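You operate a simulated robot arm through the tools that you are given. There is no shell and no other tool.

The job below is to be done with a simulated two-armed robot. You get a single attempt, and the scene is never put back.

JOB
Queue the three dates on belt 1 at the end plate at speed 6, then stop.
Fine: set the dial and swing the plate across before starting; other controls and tubs stay.

The check looks at the end state, three seconds after you hand in, the way a careful person would. Anything else that was tipped, shoved, dropped, spilled or broken makes it a failure.

ROBOT AND FRAMES
Two 7-joint arms with fingered hands on one trunk that stands fixed in place. Base frame: the origin is at the foot of the trunk, x ahead of it, y to its left, z up. Readings come in mm, degrees, newtons and seconds.
The left shoulder is at [65, 170, 1212], the right one opposite. Each reaches about 885 mm from its shoulder. Payload 4 kg a hand.
The tool frame of a hand sits at the grasp point between the pads (the TCP): z along the fingers, y along the line on which they close. The tips reach 26 mm beyond it. The gripper opens to 132 mm; its body begins 73 mm behind the TCP. The gripper is a hand of 4 fingers: y runs from the thumb to the fingers, the wrist lies at [0, 0, -224] in the tool frame, and closing takes about 1.5 s.
Orientation is that of the tool frame in the base frame, as [roll, pitch, yaw] about the fixed x, y, z axes, in that order (R = Rz(yaw) Ry(pitch) Rx(roll)). With the fingers straight down and closing along the base's y, the tool's x points along the base's -x, its y along +y and its z along -z.

CONTROLS
- The arms move only by the tool play_rows. It takes "left_motion", "right_motion" or both (then of equal length, played together; a hand with none holds still); each is a list of rows, each a list of 3 entries, a list of its own where there are three numbers: the shift along the tool's x, y, z in units of 250 mm (1.0 is 250 mm), then the turn, a rotation vector about the tool's x, y, z in units of 60 degrees (1.0 is 60 degrees), then the opening, from 0 (shut) to 1 (fully open). In form: [[[dx, dy, dz], [wx, wy, wz], hand], ...]. A call has 1 to 20 rows; each row is the pose to reach, as a shift and turn from the pose commanded when the call began, along the tool's axes at that moment. A call with a number of a shift or a turn outside -1 to 1 is refused whole. A row lasts 0.2 s, in which the tool goes at most 50 mm and 8.6 degrees; a call with a longer step from one row to the next is refused whole, and so is a gripper value outside its range. Where a pose cannot be reached the arm comes as near as it can. A force on the tool above 40 N (or 10 N above the force at the start of the call, whichever is more), or a blocked arm, ends the call early, and 0.2 s more pass. Each finger travels about 108 mm/s and halts on what it meets, pressing with about 28 N; the grip force reading is that of the motor and also rises with nothing between the fingers. The clock runs only during rows and for 0.2 s after the last one: add rows that repeat a pose to give the fingers time. The reply holds the time, the measured pose of the TCP, the force on the tool along the base axes, the opening and the grip force, in the units named above and with some noise, with the torque about the TCP (base axes, N m) and any sound that the robot's microphone picked up.
- Cameras (640 x 400 px; columns grow to the right, rows downward): "scene" is now at [97.2, 57.8, 1355.6]; the picture's right is [0.94, -0.33, -0.00], its down [-0.27, -0.79, -0.55] and it looks along [0.18, 0.52, -0.84] (base axes); focal length 214 px, centre (320, 200). "left" rides on the left gripper at [-73, 6, -94] in its tool frame; the picture's right is [-0.08, -1.00, 0.00], its down [0.79, -0.06, -0.62] and it looks along [0.61, -0.05, 0.79] (tool axes); focal length 230 px, centre (320, 200). "right" rides on the right gripper at [73, 6, -94] in its tool frame; the picture's right is [-0.08, 1.00, 0.00], its down [-0.78, -0.06, -0.62] and it looks along [-0.61, -0.05, 0.79] (tool axes); focal length 230 px, centre (320, 200). There is no depth. A picture from a camera that has moved, and an enlarged one, comes with that camera's place and axes in the base frame and with its lens. The place of the scene camera against the robot may be out by one fixed shift of up to 18 mm in any direction.
- camera(camera): a new picture of that camera. No time passes.
- raise_lower(by): moves the trunk up (or, below 0, down) by that many mm; the arms and the scene camera ride with it, the base frame stays. It gives what a move gives, with no picture.
- set_grasp(shape, hand): the hand has 4 fingers and takes this shape, open, in about a second: jaw (thumb against the fingers, like two jaws); tri (thumb and two fingers); tip (a fingertip pinch); poke (one finger out to press); point (the index stretched); flat (the hand flat); cup (the hand cupped); fist (a fist). The gripper value then closes the fingers along that shape, each until it touches; the sizes above hold for jaw. It gives what a move gives, with no picture.
- pan_tilt(pan, tilt): turns the head with the scene camera to pan (to the left, within 80 degrees either way) and tilt (down, from -29 to 69), counted from straight ahead of the robot (the tilt from the chest, where the trunk bows). It gives what a move gives.
- close_up(camera, box): a new picture of the part [left, top, right, bottom] of that camera's present view, enlarged. No time passes.
- job_done(): hands the job in; it is judged then, once.

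Nothing tells you positions but the pictures and the camera data. Unless the task says otherwise, let go and move clear before handing in.

The tools are called by a JSON object that holds its "method" and its "body". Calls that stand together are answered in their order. play_rows: Moves the arms, as the interface text tells. Its arguments: {"type":"object","properties":{"left_motion":{"type":"array","items":{"type":"array"}},"right_motion":{"type":"array","items":{"type":"array"}}},"required":[]} The other tools are called the same way: raise_lower (by) moves the trunk up or down; set_grasp (shape, hand) gives the hand a shape; pan_tilt (pan, tilt) turns the head that bears the scene camera; camera (camera) takes a picture; close_up (camera, box) takes an enlarged picture of a part of a camera's view; job_done () hands the job in.

At the start:

```text
time_s: 0.0
left_tcp_pos: [431.8, 460.7, 1179.2]
left_orientation: [180.0, 0.0, -179.9]
left_wrist_force: [0.0, -0.2, -0.1]
left_moment: [-0.01, -0.01, 0.02]
left_width: 131.9
left_gripper_force: 0.0
left_shape: jaw
right_tcp_pos: [452.8, 78.6, 1248.1]
right_orientation: [-180.0, -0.1, 180.0]
right_wrist_force: [0.7, 0.6, -0.3]
right_moment: [0.02, 0.01, 0.02]
right_width: 131.8
right_gripper_force: 0.1
right_shape: jaw
trunk travel left (down, up): [-225.0, 126.0]
head pan, tilt (commanded): [70.9, 56.7]
```

scene: 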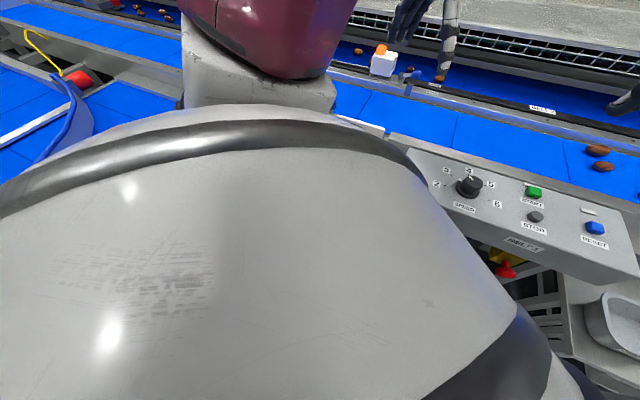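
right: 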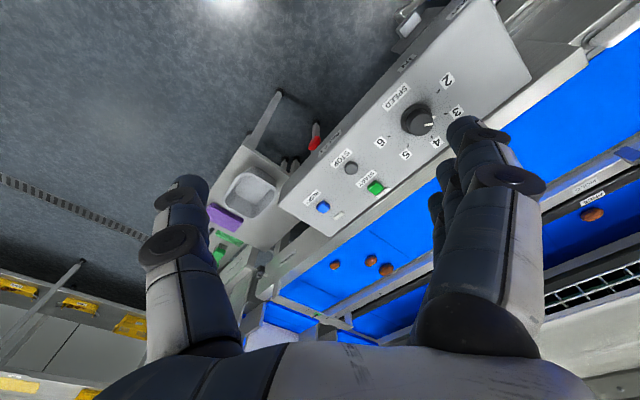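
left: 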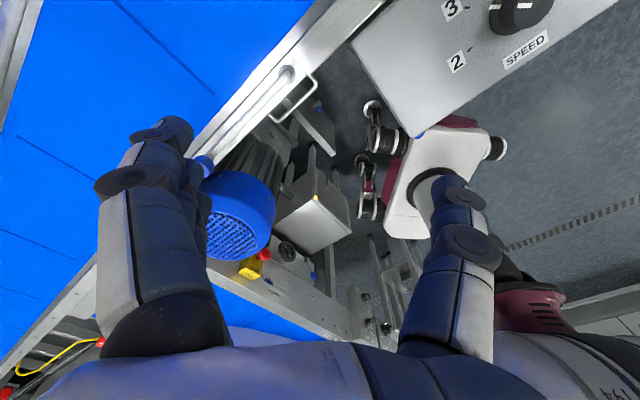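

I see a control box with a speed dial and start/stop/reset buttons, and blue belts with dates. The head is turned far left, so I'll look around first.

{"method": "pan_tilt", "body": {"pan": 30, "tilt": 45}}

{"method": "camera", "body": {"camera": "scene"}}

```text
time_s: 1.1
left_tcp_pos: [432.6, 460.8, 1178.8]
left_orientation: [180.0, 0.0, 179.9]
left_wrist_force: [-0.2, 0.7, 0.8]
left_moment: [0.02, -0.02, 0.02]
left_width: 131.5
left_gripper_force: 0.0
left_shape: jaw
right_tcp_pos: [453.9, 79.0, 1248.2]
right_orientation: [180.0, -0.1, -180.0]
right_wrist_force: [-1.2, -0.2, -0.1]
right_moment: [0.0, -0.02, 0.01]
right_width: 132.0
right_gripper_force: 0.0
right_shape: jaw
trunk travel left (down, up): [-225.0, 126.0]
head pan, tilt (commanded): [30.0, 45.0]
```

```text
taken
camera scene: at [144.4, 32.4, 1371.1], right [0.5, -0.87, 0.0], down [-0.61, -0.35, -0.71], along [0.61, 0.35, -0.71], focal length 214 px, centre (320, 200)
```

scene: 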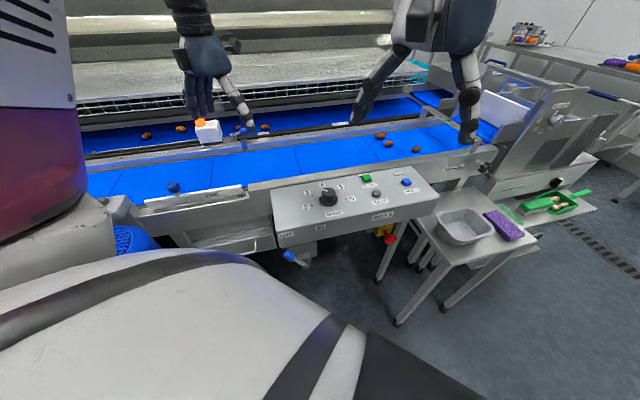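

I see the near belt with three dates at the right, a control box in front of it with a dial and three buttons, and a second belt behind. I'll take close-ups to find the end plate and labels.

{"method": "close_up", "body": {"camera": "scene", "box": [260, 160, 450, 280]}}

{"method": "close_up", "body": {"camera": "scene", "box": [80, 90, 270, 260]}}

{"method": "close_up", "body": {"camera": "scene", "box": [350, 60, 600, 220]}}

```text
3.33 times, centred on (355, 220) of scene
camera zoom: at [144.4, 32.4, 1371.1], right [0.5, -0.87, 0.0], down [-0.61, -0.35, -0.71], along [0.61, 0.35, -0.71], focal length 715 px, centre (203, 133)
```

zoom: 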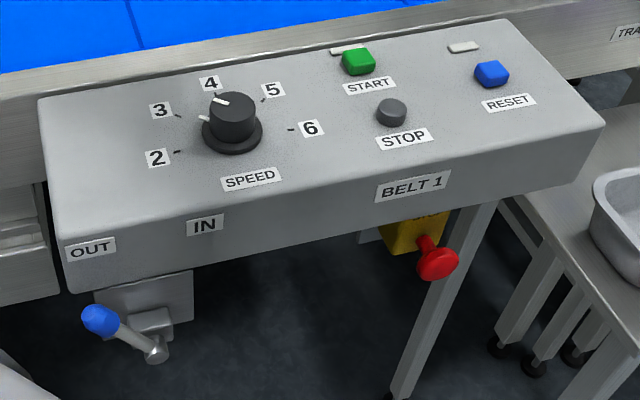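

```text
2.35 times, centred on (175, 175) of scene
camera zoom: at [144.4, 32.4, 1371.1], right [0.5, -0.87, 0.0], down [-0.61, -0.35, -0.71], along [0.61, 0.35, -0.71], focal length 505 px, centre (661, 259)
```

zoom: 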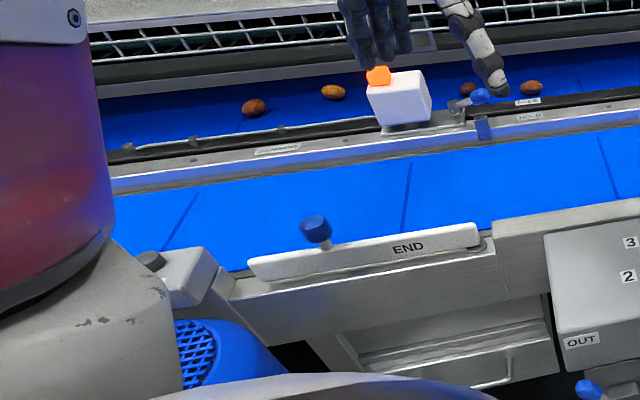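

```text
2.50 times, centred on (475, 140) of scene
camera zoom: at [144.4, 32.4, 1371.1], right [0.5, -0.87, 0.0], down [-0.61, -0.35, -0.71], along [0.61, 0.35, -0.71], focal length 536 px, centre (-68, 350)
```

zoom: 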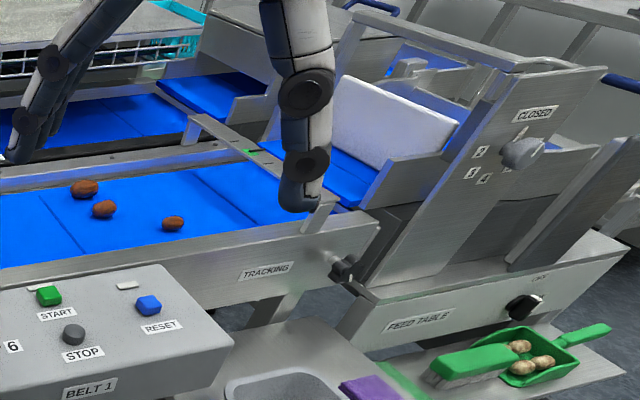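

The END plate seems to be the pale flap with a blue knob lying along the near edge of belt 1, and the dial points near 3–4. I'll zoom further into each for detail.

{"method": "close_up", "body": {"camera": "scene", "box": [295, 170, 365, 225]}}

{"method": "close_up", "body": {"camera": "scene", "box": [130, 165, 260, 225]}}

{"method": "close_up", "body": {"camera": "scene", "box": [130, 110, 290, 170]}}

{"method": "close_up", "body": {"camera": "right", "box": [280, 60, 480, 220]}}

{"method": "camera", "body": {"camera": "left"}}

```text
7.27 times, centred on (330, 198) of scene
camera zoom: at [144.4, 32.4, 1371.1], right [0.5, -0.87, 0.0], down [-0.61, -0.35, -0.71], along [0.61, 0.35, -0.71], focal length 1560 px, centre (247, 218)
```

zoom: 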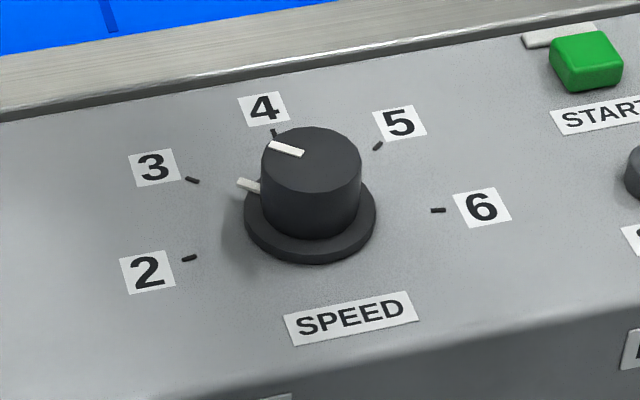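

```text
4.92 times, centred on (195, 195) of scene
camera zoom: at [144.4, 32.4, 1371.1], right [0.5, -0.87, 0.0], down [-0.61, -0.35, -0.71], along [0.61, 0.35, -0.71], focal length 1056 px, centre (935, 225)
```

zoom: 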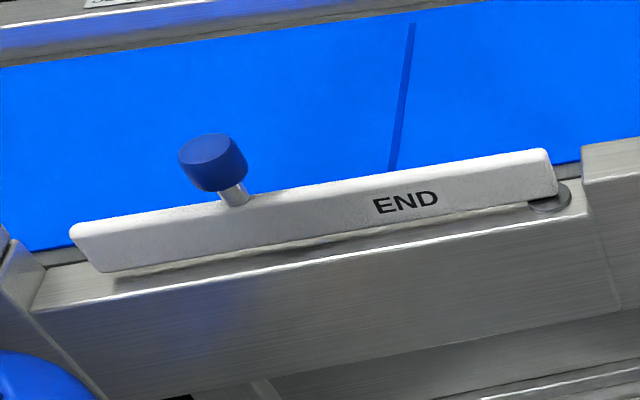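

```text
4.00 times, centred on (210, 140) of scene
camera zoom: at [144.4, 32.4, 1371.1], right [0.5, -0.87, 0.0], down [-0.61, -0.35, -0.71], along [0.61, 0.35, -0.71], focal length 858 px, centre (760, 440)
```

zoom: 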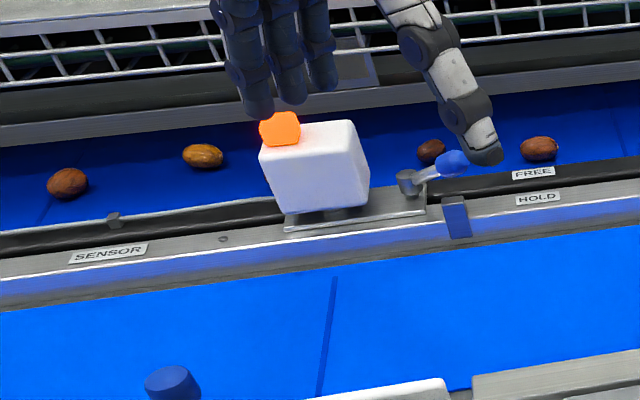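

```text
2.50 times, centred on (380, 140) of right
camera zoom: at [379.9, 83.9, 1342.6], right [0.08, 1.0, 0.0], down [0.78, -0.06, 0.62], along [0.61, -0.05, -0.79], focal length 575 px, centre (170, 350)
```

zoom: 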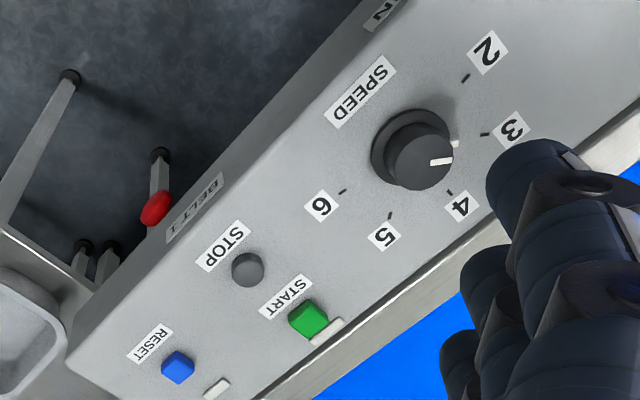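

```text
taken
camera left: at [504.0, 466.4, 1272.5], right [0.08, -1.0, 0.0], down [-0.79, -0.06, 0.62], along [-0.61, -0.05, -0.79], focal length 230 px, centre (320, 200)
```

left: 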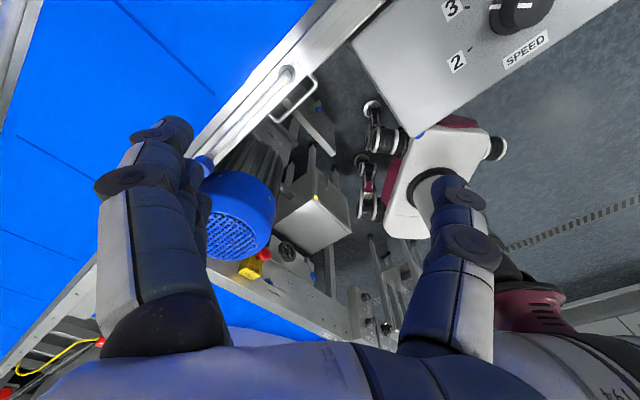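

The dial currently points between 3 and 4; the END plate lies along the near belt frame with its pivot at its right end. I'll zoom the left camera to see whether the plate shows there.

{"method": "close_up", "body": {"camera": "left", "box": [150, 0, 400, 180]}}

{"method": "pan_tilt", "body": {"pan": 55, "tilt": 40}}

{"method": "camera", "body": {"camera": "scene"}}

```text
2.22 times, centred on (275, 90) of left
camera zoom: at [504.0, 466.4, 1272.5], right [0.08, -1.0, 0.0], down [-0.79, -0.06, 0.62], along [-0.61, -0.05, -0.79], focal length 511 px, centre (420, 444)
```

zoom: 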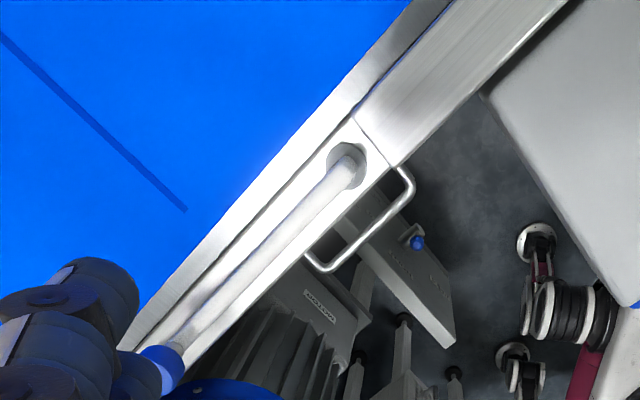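

```text
time_s: 2.0
left_tcp_pos: [431.6, 461.0, 1177.9]
left_orientation: [-180.0, 0.0, 180.0]
left_wrist_force: [0.8, -0.4, -0.7]
left_moment: [0.0, 0.02, 0.01]
left_width: 132.0
left_gripper_force: 0.2
left_shape: jaw
right_tcp_pos: [454.1, 78.3, 1248.1]
right_orientation: [-180.0, 0.0, -180.0]
right_wrist_force: [-0.1, -0.5, -0.3]
right_moment: [0.0, 0.03, 0.0]
right_width: 131.8
right_gripper_force: 0.2
right_shape: jaw
trunk travel left (down, up): [-225.0, 126.0]
head pan, tilt (commanded): [55.0, 40.0]
```

```text
taken
camera scene: at [122.9, 61.2, 1378.4], right [0.82, -0.57, 0.0], down [-0.37, -0.53, -0.77], along [0.44, 0.63, -0.64], focal length 214 px, centre (320, 200)
```

scene: 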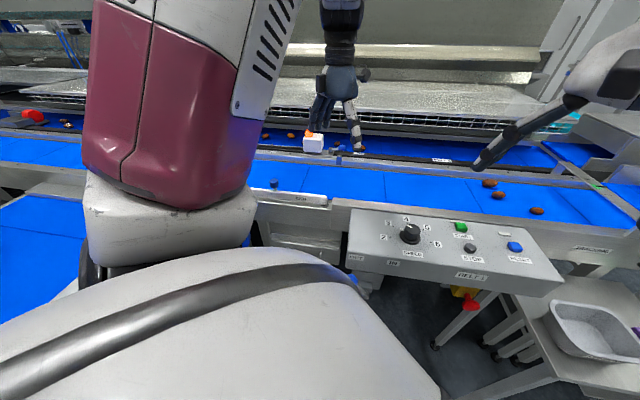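

The plate pivots at its upstream end, and the blue block on the divider opposite looks like its catch. I'll zoom in on that part and the pivot.

{"method": "close_up", "body": {"camera": "scene", "box": [290, 120, 380, 176]}}

{"method": "close_up", "body": {"camera": "scene", "box": [250, 160, 350, 222]}}

{"method": "close_up", "body": {"camera": "scene", "box": [340, 200, 480, 290]}}

{"method": "camera", "body": {"camera": "right"}}

```text
7.11 times, centred on (335, 148) of scene
camera zoom: at [122.9, 61.2, 1378.4], right [0.82, -0.57, 0.0], down [-0.37, -0.53, -0.77], along [0.44, 0.63, -0.64], focal length 1525 px, centre (213, 570)
```

zoom: 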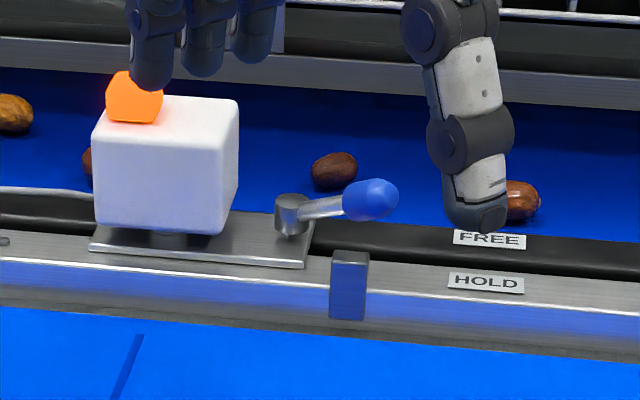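

```text
6.40 times, centred on (300, 191) of scene
camera zoom: at [122.9, 61.2, 1378.4], right [0.82, -0.57, 0.0], down [-0.37, -0.53, -0.77], along [0.44, 0.63, -0.64], focal length 1373 px, centre (448, 258)
```

zoom: 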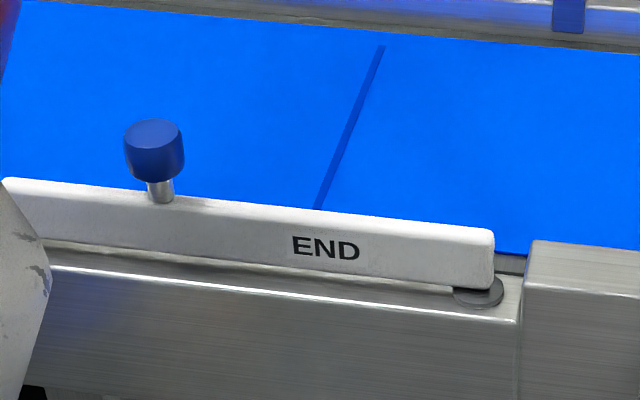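

```text
4.44 times, centred on (410, 245) of scene
camera zoom: at [122.9, 61.2, 1378.4], right [0.82, -0.57, 0.0], down [-0.37, -0.53, -0.77], along [0.44, 0.63, -0.64], focal length 953 px, centre (-80, 0)
```

zoom: 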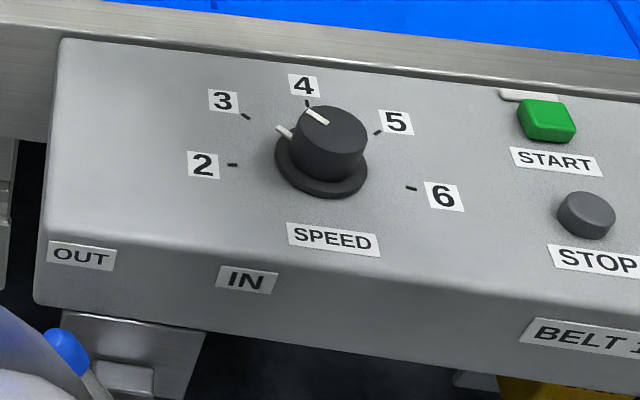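

```text
taken
camera right: at [379.9, 83.8, 1342.6], right [0.08, 1.0, 0.0], down [0.78, -0.06, 0.62], along [0.61, -0.05, -0.79], focal length 230 px, centre (320, 200)
```

right: 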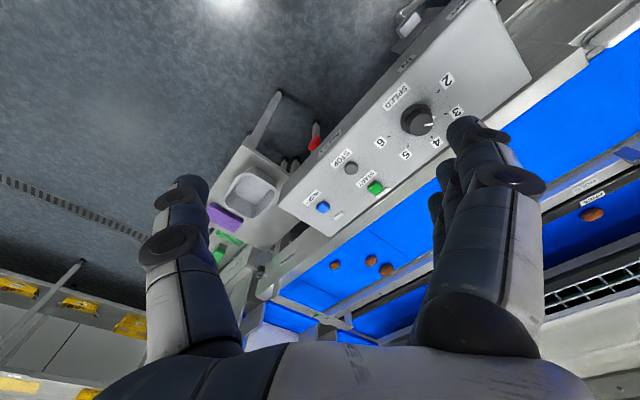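

The plate's far end should meet the blue block on the divider when swung across. I'll shift both hands for better views of the control box and the plate, staying high above everything.

{"method": "play_rows", "body": {"right_motion": [[[0.07, 0.12, 0], [0, 0, 0], 1], [[0.15, 0.24, 0], [0, 0, 0], 1], [[0.22, 0.37, 0], [0, 0, 0], 1], [[0.292, 0.488, 0], [0, 0, 0], 1], [[0.292, 0.488, 0], [0, 0, 0], 1]], "left_motion": [[[-0.06, 0.1, 0], [0, 0, 0], 1], [[-0.12, 0.2, 0], [0, 0, 0], 1], [[-0.18, 0.3, 0], [0, 0, 0], 1], [[-0.24, 0.4, 0], [0, 0, 0], 1], [[-0.24, 0.4, 0], [0, 0, 0], 1]]}}

{"method": "camera", "body": {"camera": "right"}}

{"method": "camera", "body": {"camera": "left"}}

{"method": "camera", "body": {"camera": "scene"}}

```text
time_s: 3.4
left_tcp_pos: [491.2, 560.2, 1178.9]
left_orientation: [-180.0, -0.1, 180.0]
left_wrist_force: [0.6, 0.1, 0.0]
left_moment: [0.01, 0.01, -0.01]
left_width: 131.9
left_gripper_force: 0.1
left_shape: jaw
right_tcp_pos: [406.3, 174.4, 1290.5]
right_orientation: [174.3, -0.5, 176.6]
right_wrist_force: [0.1, 0.4, 0.1]
right_moment: [0.03, 0.0, 0.01]
right_width: 131.9
right_gripper_force: 0.0
right_shape: jaw
trunk travel left (down, up): [-225.0, 126.0]
head pan, tilt (commanded): [55.0, 40.0]
stopped in row 5 (right hand): the arm was blocked; the commanded pose is now the measured one
```

```text
taken
camera right: at [333.1, 174.9, 1384.9], right [0.14, 0.99, 0.1], down [0.78, -0.17, 0.6], along [0.61, -0.01, -0.79], focal length 230 px, centre (320, 200)
```

right: 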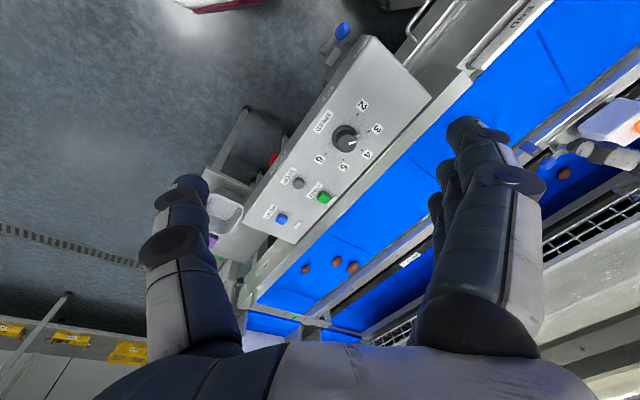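

```text
taken
camera left: at [563.4, 566.3, 1272.2], right [0.08, -1.0, 0.0], down [-0.78, -0.06, 0.62], along [-0.61, -0.05, -0.79], focal length 230 px, centre (320, 200)
```

left: 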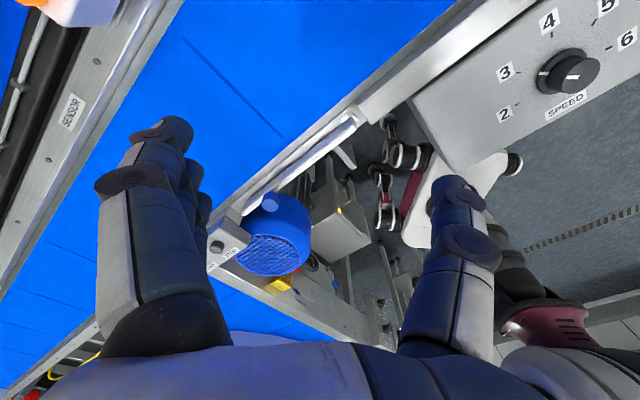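

```text
taken
camera scene: at [123.1, 61.3, 1378.4], right [0.82, -0.57, 0.0], down [-0.37, -0.53, -0.77], along [0.44, 0.63, -0.64], focal length 214 px, centre (320, 200)
```

scene: 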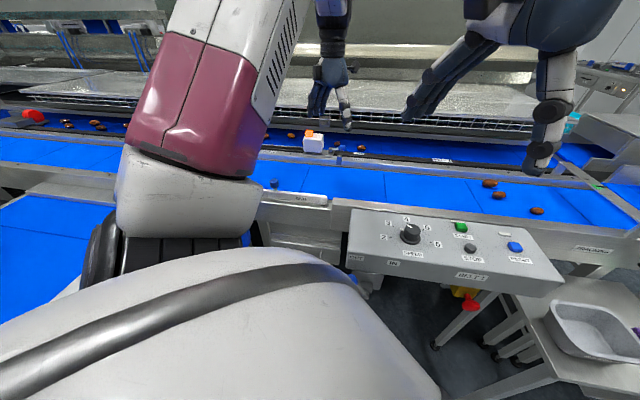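

The right arm stopped against its own limits but nothing was touched; both hand cameras now show the box and plate. I'll enlarge those views to triangulate the dial, buttons and plate.

{"method": "close_up", "body": {"camera": "left", "box": [480, 0, 640, 100]}}

{"method": "close_up", "body": {"camera": "right", "box": [240, 80, 400, 250]}}

{"method": "close_up", "body": {"camera": "left", "box": [180, 90, 400, 280]}}

{"method": "close_up", "body": {"camera": "right", "box": [440, 0, 640, 180]}}

```text
4.00 times, centred on (560, 50) of left
camera zoom: at [563.4, 566.3, 1272.2], right [0.08, -1.0, 0.0], down [-0.78, -0.06, 0.62], along [-0.61, -0.05, -0.79], focal length 920 px, centre (-640, 800)
```

zoom: 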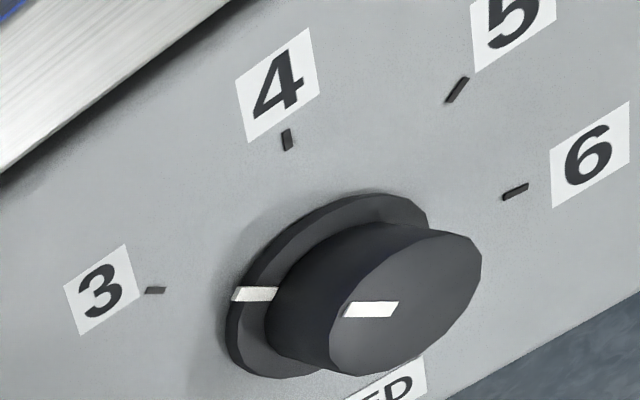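

```text
2.35 times, centred on (320, 165) of right
camera zoom: at [333.1, 174.9, 1384.9], right [0.14, 0.99, 0.1], down [0.78, -0.17, 0.6], along [0.61, -0.01, -0.79], focal length 541 px, centre (320, 282)
```

zoom: 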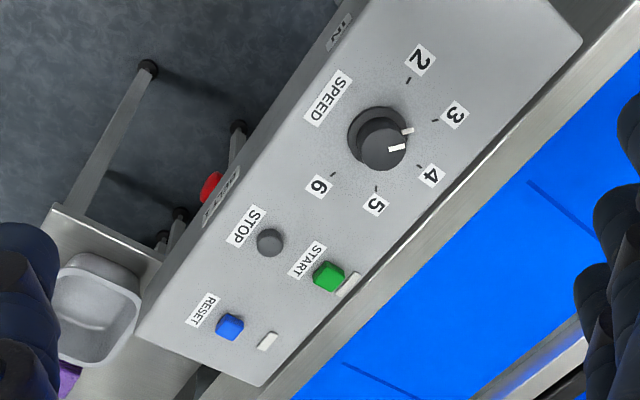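

```text
2.11 times, centred on (290, 185) of left
camera zoom: at [563.4, 566.3, 1272.2], right [0.08, -1.0, 0.0], down [-0.78, -0.06, 0.62], along [-0.61, -0.05, -0.79], focal length 484 px, centre (383, 232)
```

zoom: 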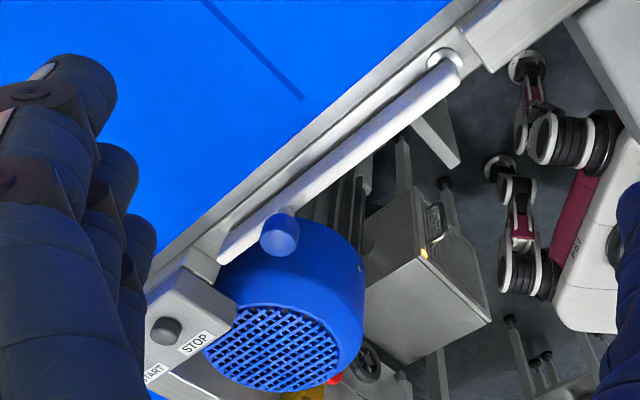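

```text
2.22 times, centred on (540, 90) of right
camera zoom: at [333.1, 174.9, 1384.9], right [0.14, 0.99, 0.1], down [0.78, -0.17, 0.6], along [0.61, -0.01, -0.79], focal length 511 px, centre (-169, 444)
```

zoom: 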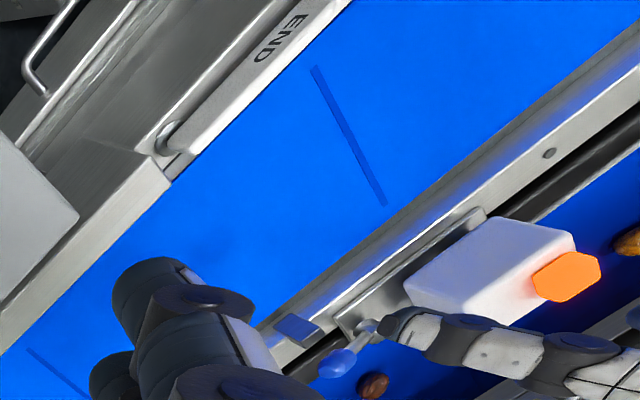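

The dial (at about x 534, y 245, panel z 924) points at 3 and needs a 150° clockwise turn to 6; START is near (672, 180), STOP near (617, 130). The plate pivot is near (437, 506) with its knob near (322, 628); I'll yaw the left hand in free air to get a better view of it and test the wrist's reach.

{"method": "play_rows", "body": {"left_motion": [[[0, 0, 0], [0, 0, 0.125], 1], [[0, 0, 0], [0, 0, 0.25], 1], [[0, 0, 0], [0, 0, 0.375], 1], [[0, 0, 0], [0, 0, 0.5], 1], [[0, 0, 0], [0, 0, 0.625], 1], [[0, 0, 0], [0, 0, 0.75], 1], [[0, 0, 0], [0, 0, 0.75], 1]]}}

{"method": "camera", "body": {"camera": "left"}}

{"method": "camera", "body": {"camera": "scene"}}

```text
time_s: 5.0
left_tcp_pos: [491.1, 559.8, 1178.0]
left_orientation: [-180.0, 0.0, 134.8]
left_wrist_force: [0.6, 0.3, 0.6]
left_moment: [-0.01, -0.02, 0.0]
left_width: 131.7
left_gripper_force: 0.2
left_shape: jaw
right_tcp_pos: [406.4, 172.5, 1291.1]
right_orientation: [174.3, -0.5, 176.7]
right_wrist_force: [0.4, -0.1, -0.4]
right_moment: [0.04, 0.03, 0.0]
right_width: 132.1
right_gripper_force: 0.0
right_shape: jaw
trunk travel left (down, up): [-225.0, 126.0]
head pan, tilt (commanded): [55.0, 40.0]
```

```text
taken
camera left: at [545.8, 512.5, 1272.5], right [-0.65, -0.76, 0.0], down [-0.6, 0.51, 0.62], along [-0.47, 0.4, -0.79], focal length 230 px, centre (320, 200)
```

left: 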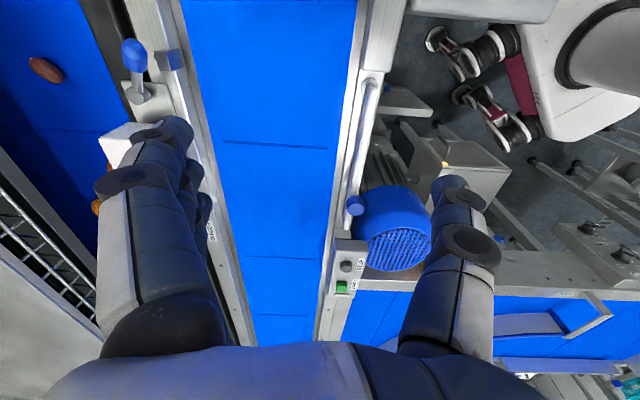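

```text
taken
camera scene: at [122.8, 61.2, 1378.4], right [0.82, -0.57, 0.0], down [-0.37, -0.53, -0.77], along [0.44, 0.63, -0.64], focal length 214 px, centre (320, 200)
```

scene: 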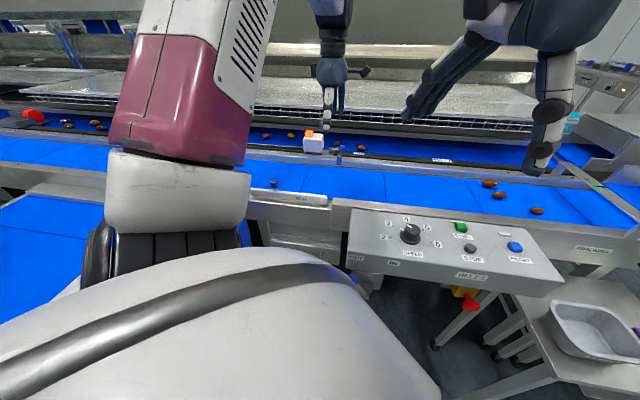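

This view looks straight down the belt: the plate lies on the right-hand frame with its blue knob, and the catch block is on the divider at left. I'll zoom in to measure them.

{"method": "close_up", "body": {"camera": "left", "box": [300, 50, 440, 250]}}

{"method": "close_up", "body": {"camera": "left", "box": [90, 20, 230, 130]}}

```text
2.00 times, centred on (370, 150) of left
camera zoom: at [545.8, 512.5, 1272.5], right [-0.65, -0.76, 0.0], down [-0.6, 0.51, 0.62], along [-0.47, 0.4, -0.79], focal length 460 px, centre (220, 300)
```

zoom: 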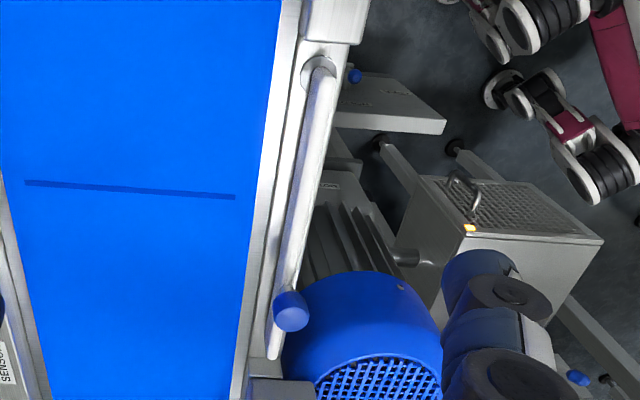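

```text
3.64 times, centred on (160, 75) of left
camera zoom: at [545.8, 512.5, 1272.5], right [-0.65, -0.76, 0.0], down [-0.6, 0.51, 0.62], along [-0.47, 0.4, -0.79], focal length 837 px, centre (902, 654)
```

zoom: 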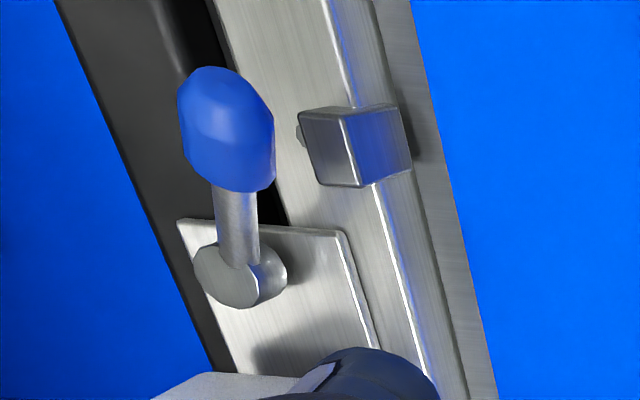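

The plate pivot is at about (440, 507), its knob cap at (315, 630, top z 965), and the stop block is on the divider straight across. I'll bring the left hand above the knob at a safe height, keeping this yaw, which is square to the plate.

{"method": "play_rows", "body": {"left_motion": [[[0.116, -0.05, 0.05], [0, 0, 0], 1], [[0.232, -0.1, 0.1], [0, 0, 0], 1], [[0.348, -0.151, 0.18], [0, 0, 0], 1], [[0.464, -0.201, 0.26], [0, 0, 0], 1], [[0.58, -0.252, 0.36], [0, 0, 0], 1], [[0.695, -0.302, 0.45], [0, 0, 0], 1], [[0.695, -0.302, 0.45], [0, 0, 0], 1]]}}

{"method": "camera", "body": {"camera": "left"}}

{"method": "camera", "body": {"camera": "scene"}}

```text
time_s: 6.6
left_tcp_pos: [315.3, 630.3, 1065.8]
left_orientation: [-180.0, 0.0, 135.0]
left_wrist_force: [-0.1, -0.5, 0.4]
left_moment: [0.02, 0.0, -0.01]
left_width: 132.0
left_gripper_force: 0.0
left_shape: jaw
right_tcp_pos: [406.2, 174.4, 1289.5]
right_orientation: [174.3, -0.4, 176.5]
right_wrist_force: [0.4, 0.1, 0.0]
right_moment: [0.01, 0.02, -0.01]
right_width: 131.8
right_gripper_force: 0.2
right_shape: jaw
trunk travel left (down, up): [-225.0, 126.0]
head pan, tilt (commanded): [55.0, 40.0]
```

```text
taken
camera left: at [370.7, 582.1, 1159.1], right [-0.65, -0.76, 0.0], down [-0.6, 0.51, 0.62], along [-0.47, 0.4, -0.79], focal length 230 px, centre (320, 200)
```

left: 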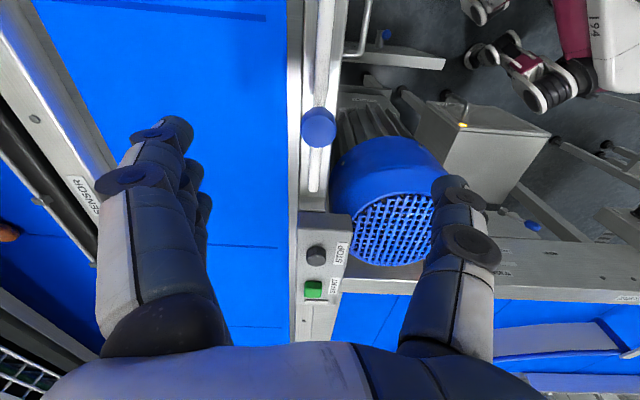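

```text
taken
camera scene: at [123.0, 60.9, 1378.4], right [0.82, -0.57, 0.0], down [-0.37, -0.53, -0.77], along [0.44, 0.63, -0.64], focal length 214 px, centre (320, 200)
```

scene: 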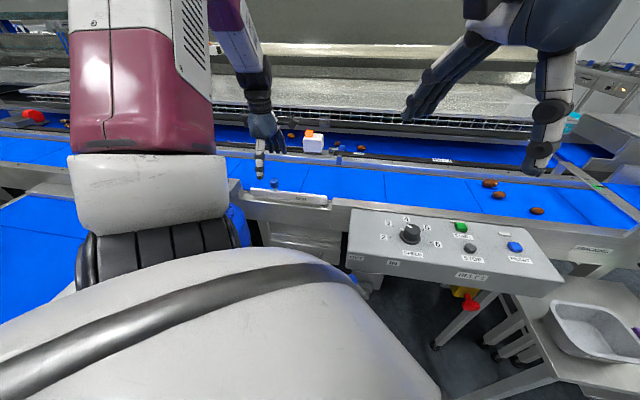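

The knob sits right under the hand, and the motor beside the frame is well below finger height. I'll descend to knob level and close the fingers loosely around it.

{"method": "play_rows", "body": {"left_motion": [[[0, 0, 0.11], [0, 0, 0], 1], [[0, 0, 0.22], [0, 0, 0], 1], [[0, 0, 0.33], [0, 0, 0], 1], [[0, 0, 0.443], [0, 0, 0], 1], [[0, 0, 0.443], [0, 0, 0], 0.7], [[0, 0, 0.443], [0, 0, 0], 0.38], [[0, 0, 0.443], [0, 0, 0], 0.33], [[0, 0, 0.443], [0, 0, 0], 0.33], [[0, 0, 0.443], [0, 0, 0], 0.33]]}}

{"method": "camera", "body": {"camera": "left"}}

{"method": "close_up", "body": {"camera": "scene", "box": [210, 130, 340, 220]}}

```text
time_s: 8.6
left_tcp_pos: [314.7, 628.8, 955.9]
left_orientation: [-179.9, 0.0, 135.0]
left_wrist_force: [-0.3, 0.2, -0.3]
left_moment: [-0.01, -0.02, -0.03]
left_width: 44.1
left_gripper_force: 0.0
left_shape: jaw
right_tcp_pos: [406.0, 174.1, 1290.5]
right_orientation: [174.3, -0.5, 176.6]
right_wrist_force: [-0.1, -0.1, 0.3]
right_moment: [0.01, 0.0, 0.01]
right_width: 132.0
right_gripper_force: 0.0
right_shape: jaw
trunk travel left (down, up): [-225.0, 126.0]
head pan, tilt (commanded): [55.0, 40.0]
```

```text
taken
camera left: at [369.8, 582.1, 1048.7], right [-0.65, -0.76, 0.0], down [-0.6, 0.51, 0.62], along [-0.47, 0.4, -0.79], focal length 230 px, centre (320, 200)
```

left: 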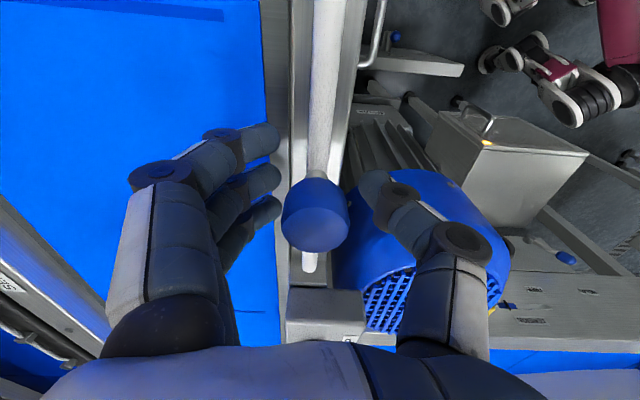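

```text
4.44 times, centred on (275, 175) of scene
camera zoom: at [122.7, 61.1, 1378.4], right [0.82, -0.57, 0.0], down [-0.37, -0.53, -0.77], along [0.44, 0.63, -0.64], focal length 953 px, centre (520, 311)
```

zoom: 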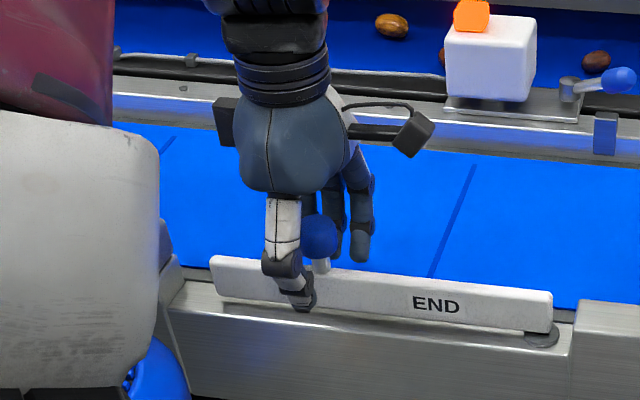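

The knob is loosely caged between thumb and fingers. I'll swing it along its arc about the pivot, turning the hand with it, the first 42°.

{"method": "play_rows", "body": {"left_motion": [[[-0.0028, 0.0731, 0], [0, 0, 0.1], 0.33], [[-0.0132, 0.1455, 0], [0, 0, 0.2], 0.33], [[-0.0312, 0.2164, 0], [0, 0, 0.3], 0.33], [[-0.0564, 0.285, 0], [0, 0, 0.4], 0.33], [[-0.0887, 0.3507, 0], [0, 0, 0.5], 0.33], [[-0.1277, 0.4127, 0], [0, 0, 0.6], 0.33], [[-0.173, 0.4701, 0], [0, 0, 0.7], 0.33], [[-0.173, 0.4701, 0], [0, 0, 0.7], 0.33]]}}

{"method": "camera", "body": {"camera": "left"}}

{"method": "camera", "body": {"camera": "scene"}}

```text
time_s: 10.4
left_tcp_pos: [428.1, 681.5, 956.7]
left_orientation: [-180.0, 0.0, 92.9]
left_wrist_force: [0.7, -0.1, 0.2]
left_moment: [-0.02, -0.02, -0.01]
left_width: 44.1
left_gripper_force: 0.1
left_shape: jaw
right_tcp_pos: [405.8, 173.7, 1290.6]
right_orientation: [174.3, -0.5, 176.7]
right_wrist_force: [0.1, 1.0, 0.2]
right_moment: [-0.02, -0.01, 0.01]
right_width: 131.8
right_gripper_force: 0.2
right_shape: jaw
trunk travel left (down, up): [-225.0, 126.0]
head pan, tilt (commanded): [55.0, 40.0]
```

```text
taken
camera left: at [437.6, 609.7, 1049.5], right [-0.99, -0.13, 0.0], down [-0.1, 0.78, 0.62], along [-0.08, 0.61, -0.79], focal length 230 px, centre (320, 200)
```

left: 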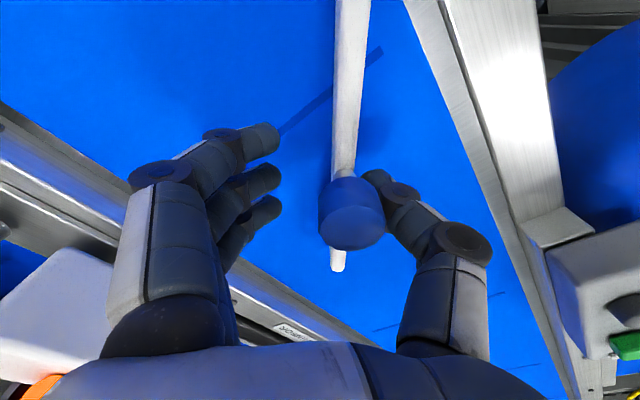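

```text
taken
camera scene: at [122.5, 61.1, 1378.5], right [0.82, -0.57, 0.0], down [-0.37, -0.53, -0.77], along [0.44, 0.63, -0.64], focal length 214 px, centre (320, 200)
```

scene: 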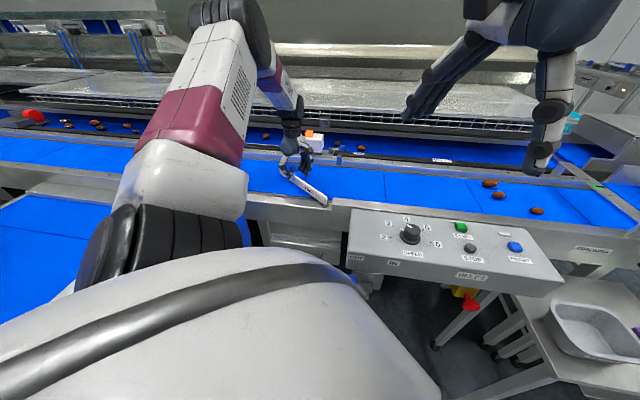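

The plate is following smoothly, pushed by the thumb, with almost no force. I'll swing another 36°.

{"method": "play_rows", "body": {"left_motion": [[[-0.0026, 0.0732, 0], [0, 0, 0.1], 0.33], [[-0.0128, 0.1457, 0], [0, 0, 0.2], 0.33], [[-0.0304, 0.2168, 0], [0, 0, 0.3], 0.33], [[-0.0555, 0.2856, 0], [0, 0, 0.4], 0.33], [[-0.0876, 0.3514, 0], [0, 0, 0.5], 0.33], [[-0.1264, 0.4135, 0], [0, 0, 0.6], 0.33], [[-0.1264, 0.4135, 0], [0, 0, 0.6], 0.33]]}}

{"method": "camera", "body": {"camera": "left"}}

{"method": "close_up", "body": {"camera": "scene", "box": [250, 110, 390, 220]}}

{"method": "camera", "body": {"camera": "right"}}

```text
time_s: 12.0
left_tcp_pos: [533.9, 656.3, 956.3]
left_orientation: [180.0, 0.0, 57.0]
left_wrist_force: [0.4, -0.7, -0.1]
left_moment: [0.03, 0.02, -0.01]
left_width: 44.1
left_gripper_force: 0.0
left_shape: jaw
right_tcp_pos: [405.1, 174.0, 1290.5]
right_orientation: [174.4, -0.5, 176.5]
right_wrist_force: [-0.1, 0.0, 0.3]
right_moment: [0.02, 0.03, 0.03]
right_width: 132.0
right_gripper_force: 0.0
right_shape: jaw
trunk travel left (down, up): [-225.0, 126.0]
head pan, tilt (commanded): [55.0, 40.0]
```

```text
taken
camera left: at [497.2, 592.0, 1049.8], right [-0.88, 0.48, 0.0], down [0.38, 0.69, 0.62], along [0.3, 0.54, -0.79], focal length 230 px, centre (320, 200)
```

left: 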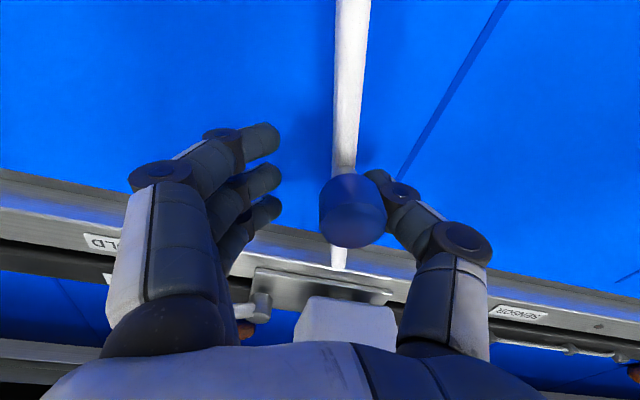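

```text
3.64 times, centred on (320, 165) of scene
camera zoom: at [122.6, 61.3, 1378.5], right [0.82, -0.57, 0.0], down [-0.37, -0.53, -0.77], along [0.44, 0.63, -0.64], focal length 780 px, centre (320, 327)
```

zoom: 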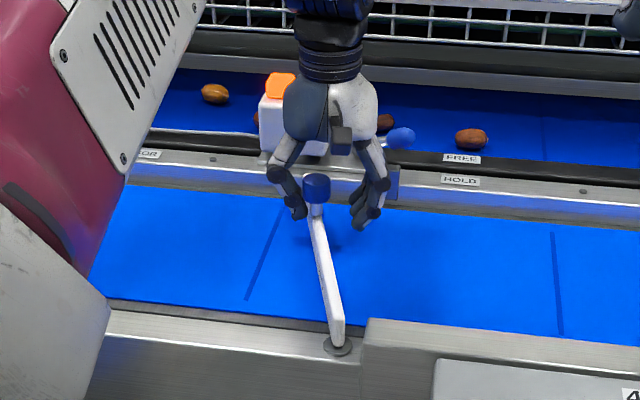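

```text
taken
camera right: at [332.5, 175.0, 1384.9], right [0.14, 0.99, 0.1], down [0.78, -0.17, 0.6], along [0.61, -0.01, -0.79], focal length 230 px, centre (320, 200)
```

right: 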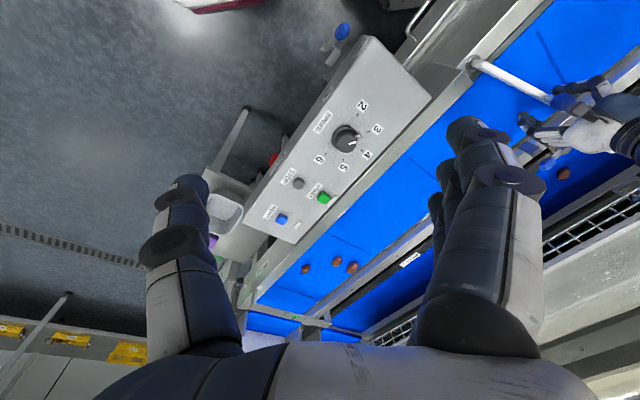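

The plate is about 17° short of square across. I'll push on slowly another 14° and look.

{"method": "play_rows", "body": {"left_motion": [[[-0.001, 0.0492, 0], [0, 0, 0.0667], 0.33], [[-0.0055, 0.0983, 0], [0, 0, 0.1333], 0.33], [[-0.0133, 0.1469, 0], [0, 0, 0.2], 0.33], [[-0.0186, 0.1711, 0], [0, 0, 0.2333], 0.33], [[-0.0186, 0.1711, 0], [0, 0, 0.2333], 0.33]]}}

{"method": "camera", "body": {"camera": "left"}}

{"method": "close_up", "body": {"camera": "scene", "box": [280, 130, 380, 210]}}

```text
time_s: 13.2
left_tcp_pos: [566.6, 630.0, 955.2]
left_orientation: [180.0, 0.0, 43.0]
left_wrist_force: [-0.5, -0.3, -0.2]
left_moment: [0.02, 0.01, 0.0]
left_width: 44.1
left_gripper_force: 0.0
left_shape: jaw
right_tcp_pos: [405.8, 173.6, 1290.0]
right_orientation: [174.3, -0.4, 176.6]
right_wrist_force: [-0.1, 0.3, 0.9]
right_moment: [0.02, -0.01, 0.0]
right_width: 131.9
right_gripper_force: 0.2
right_shape: jaw
trunk travel left (down, up): [-225.0, 126.0]
head pan, tilt (commanded): [55.0, 40.0]
```

```text
taken
camera left: at [516.6, 575.5, 1050.0], right [-0.74, 0.68, 0.0], down [0.53, 0.58, 0.62], along [0.42, 0.45, -0.79], focal length 230 px, centre (320, 200)
```

left: 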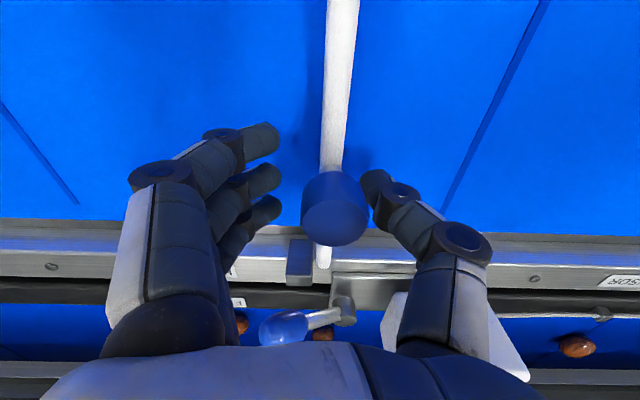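

```text
5.00 times, centred on (330, 170) of scene
camera zoom: at [122.8, 61.2, 1378.4], right [0.82, -0.57, 0.0], down [-0.37, -0.53, -0.77], along [0.44, 0.63, -0.64], focal length 1072 px, centre (270, 350)
```

zoom: 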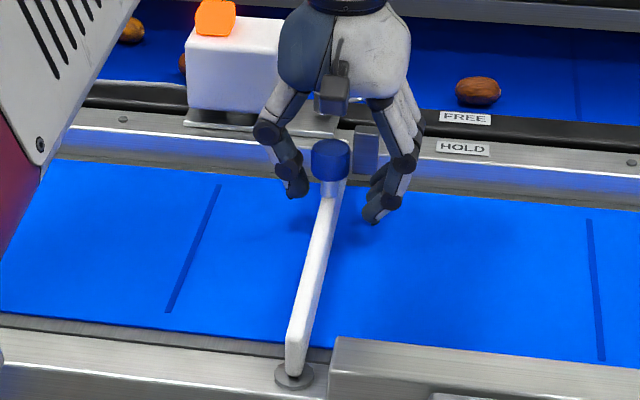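

The knob has run ahead of the thumb, as if the plate was drawn to the block. I'll zoom to check the contact with the stop block.

{"method": "close_up", "body": {"camera": "left", "box": [260, 150, 400, 350]}}

{"method": "close_up", "body": {"camera": "scene", "box": [315, 145, 375, 185]}}

```text
2.00 times, centred on (330, 250) of left
camera zoom: at [516.6, 575.5, 1050.0], right [-0.74, 0.68, 0.0], down [0.53, 0.58, 0.62], along [0.42, 0.45, -0.79], focal length 460 px, centre (300, 100)
```

zoom: 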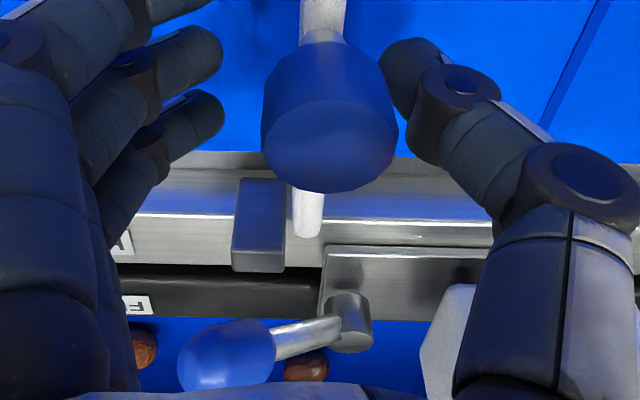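

```text
10.00 times, centred on (345, 165) of scene
camera zoom: at [122.8, 61.2, 1378.4], right [0.82, -0.57, 0.0], down [-0.37, -0.53, -0.77], along [0.44, 0.63, -0.64], focal length 2145 px, centre (70, 550)
```

zoom: 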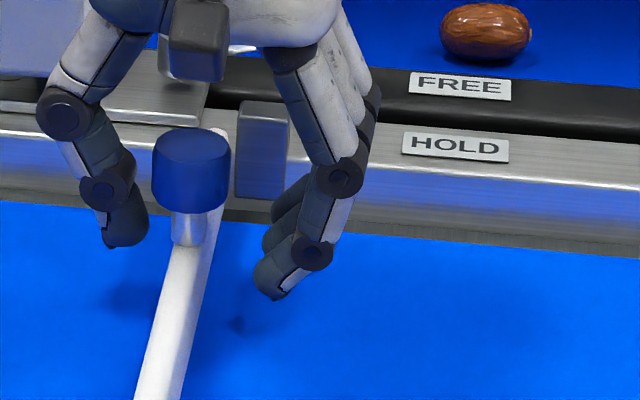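

There is still about a 4 mm gap to the block. I'll nudge on by small steps until the plate rests against it.

{"method": "play_rows", "body": {"left_motion": [[[0.0001, 0.0185, 0], [0, 0, 0.025], 0.33], [[-0.0002, 0.037, 0], [0, 0, 0.05], 0.33], [[-0.0004, 0.0431, 0], [0, 0, 0.0583], 0.33], [[-0.0004, 0.0431, 0], [0, 0, 0.0583], 0.33]]}}

{"method": "close_up", "body": {"camera": "left", "box": [260, 150, 400, 350]}}

{"method": "close_up", "body": {"camera": "scene", "box": [315, 145, 375, 185]}}

```text
time_s: 14.2
left_tcp_pos: [573.3, 621.4, 956.5]
left_orientation: [180.0, 0.0, 39.5]
left_wrist_force: [-1.4, 1.1, 0.5]
left_moment: [-0.03, 0.01, 0.0]
left_width: 44.8
left_gripper_force: 0.1
left_shape: jaw
right_tcp_pos: [405.8, 174.2, 1291.1]
right_orientation: [174.3, -0.3, 176.6]
right_wrist_force: [0.6, -0.1, 0.1]
right_moment: [0.01, 0.0, 0.02]
right_width: 131.8
right_gripper_force: 0.0
right_shape: jaw
trunk travel left (down, up): [-225.0, 126.0]
head pan, tilt (commanded): [55.0, 40.0]
```

```text
2.00 times, centred on (330, 250) of left
camera zoom: at [520.4, 570.6, 1049.5], right [-0.69, 0.72, 0.0], down [0.57, 0.55, 0.62], along [0.44, 0.43, -0.79], focal length 460 px, centre (300, 100)
```

zoom: 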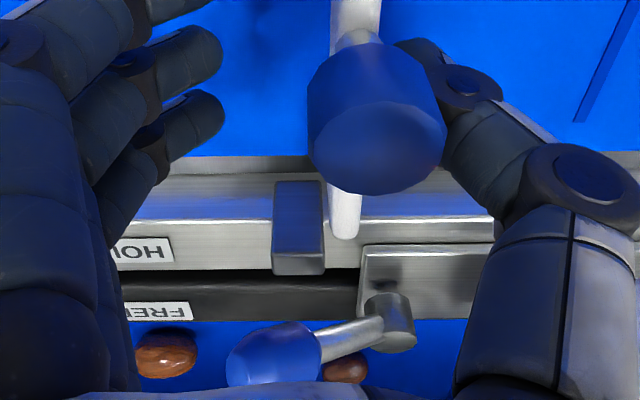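

```text
10.00 times, centred on (345, 165) of scene
camera zoom: at [122.6, 61.4, 1378.4], right [0.82, -0.57, 0.0], down [-0.37, -0.53, -0.77], along [0.44, 0.63, -0.64], focal length 2145 px, centre (70, 550)
```

zoom: 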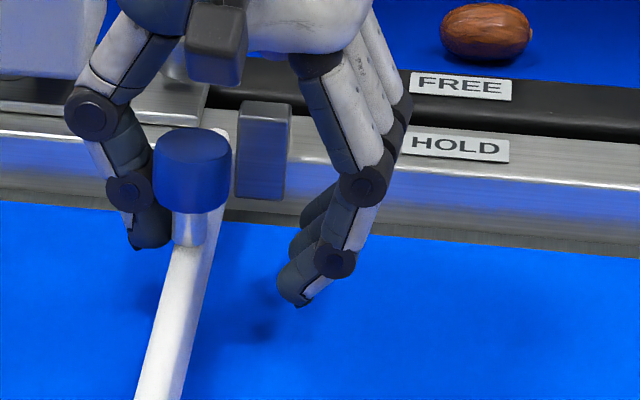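

The plate did not move though the thumb now touches with about 2 N, so it is probably already at its stop. I'll push a touch more to confirm.

{"method": "play_rows", "body": {"left_motion": [[[0, 0.01, 0], [0, 0, 0], 0.33], [[0, 0.02, 0], [0, 0, 0], 0.33], [[0, 0.03, 0], [0, 0, 0], 0.33]]}}

{"method": "close_up", "body": {"camera": "left", "box": [260, 150, 400, 350]}}

{"method": "close_up", "body": {"camera": "scene", "box": [315, 145, 375, 185]}}

```text
time_s: 15.0
left_tcp_pos: [577.9, 616.2, 955.6]
left_orientation: [180.0, 0.0, 39.4]
left_wrist_force: [-5.8, 8.7, 2.6]
left_moment: [0.01, 0.06, -0.04]
left_width: 50.4
left_gripper_force: 0.0
left_shape: jaw
right_tcp_pos: [403.9, 175.5, 1290.9]
right_orientation: [174.4, -0.4, 176.5]
right_wrist_force: [-0.6, 0.5, 0.6]
right_moment: [0.0, -0.01, -0.01]
right_width: 131.8
right_gripper_force: 0.1
right_shape: jaw
trunk travel left (down, up): [-225.0, 126.0]
head pan, tilt (commanded): [55.0, 40.0]
```

```text
2.00 times, centred on (330, 250) of left
camera zoom: at [524.2, 566.0, 1049.4], right [-0.69, 0.72, 0.0], down [0.57, 0.55, 0.62], along [0.44, 0.43, -0.79], focal length 460 px, centre (300, 100)
```

zoom: 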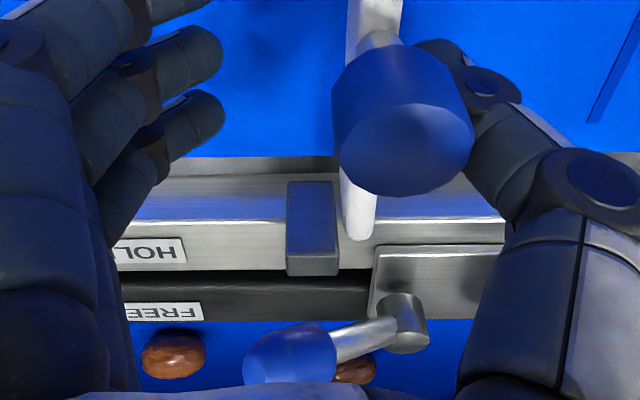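

```text
10.00 times, centred on (345, 165) of scene
camera zoom: at [121.8, 62.0, 1378.5], right [0.82, -0.57, 0.0], down [-0.37, -0.53, -0.77], along [0.44, 0.63, -0.64], focal length 2145 px, centre (70, 550)
```

zoom: 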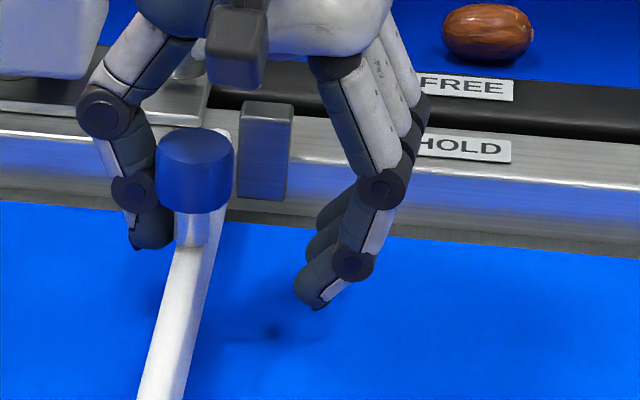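

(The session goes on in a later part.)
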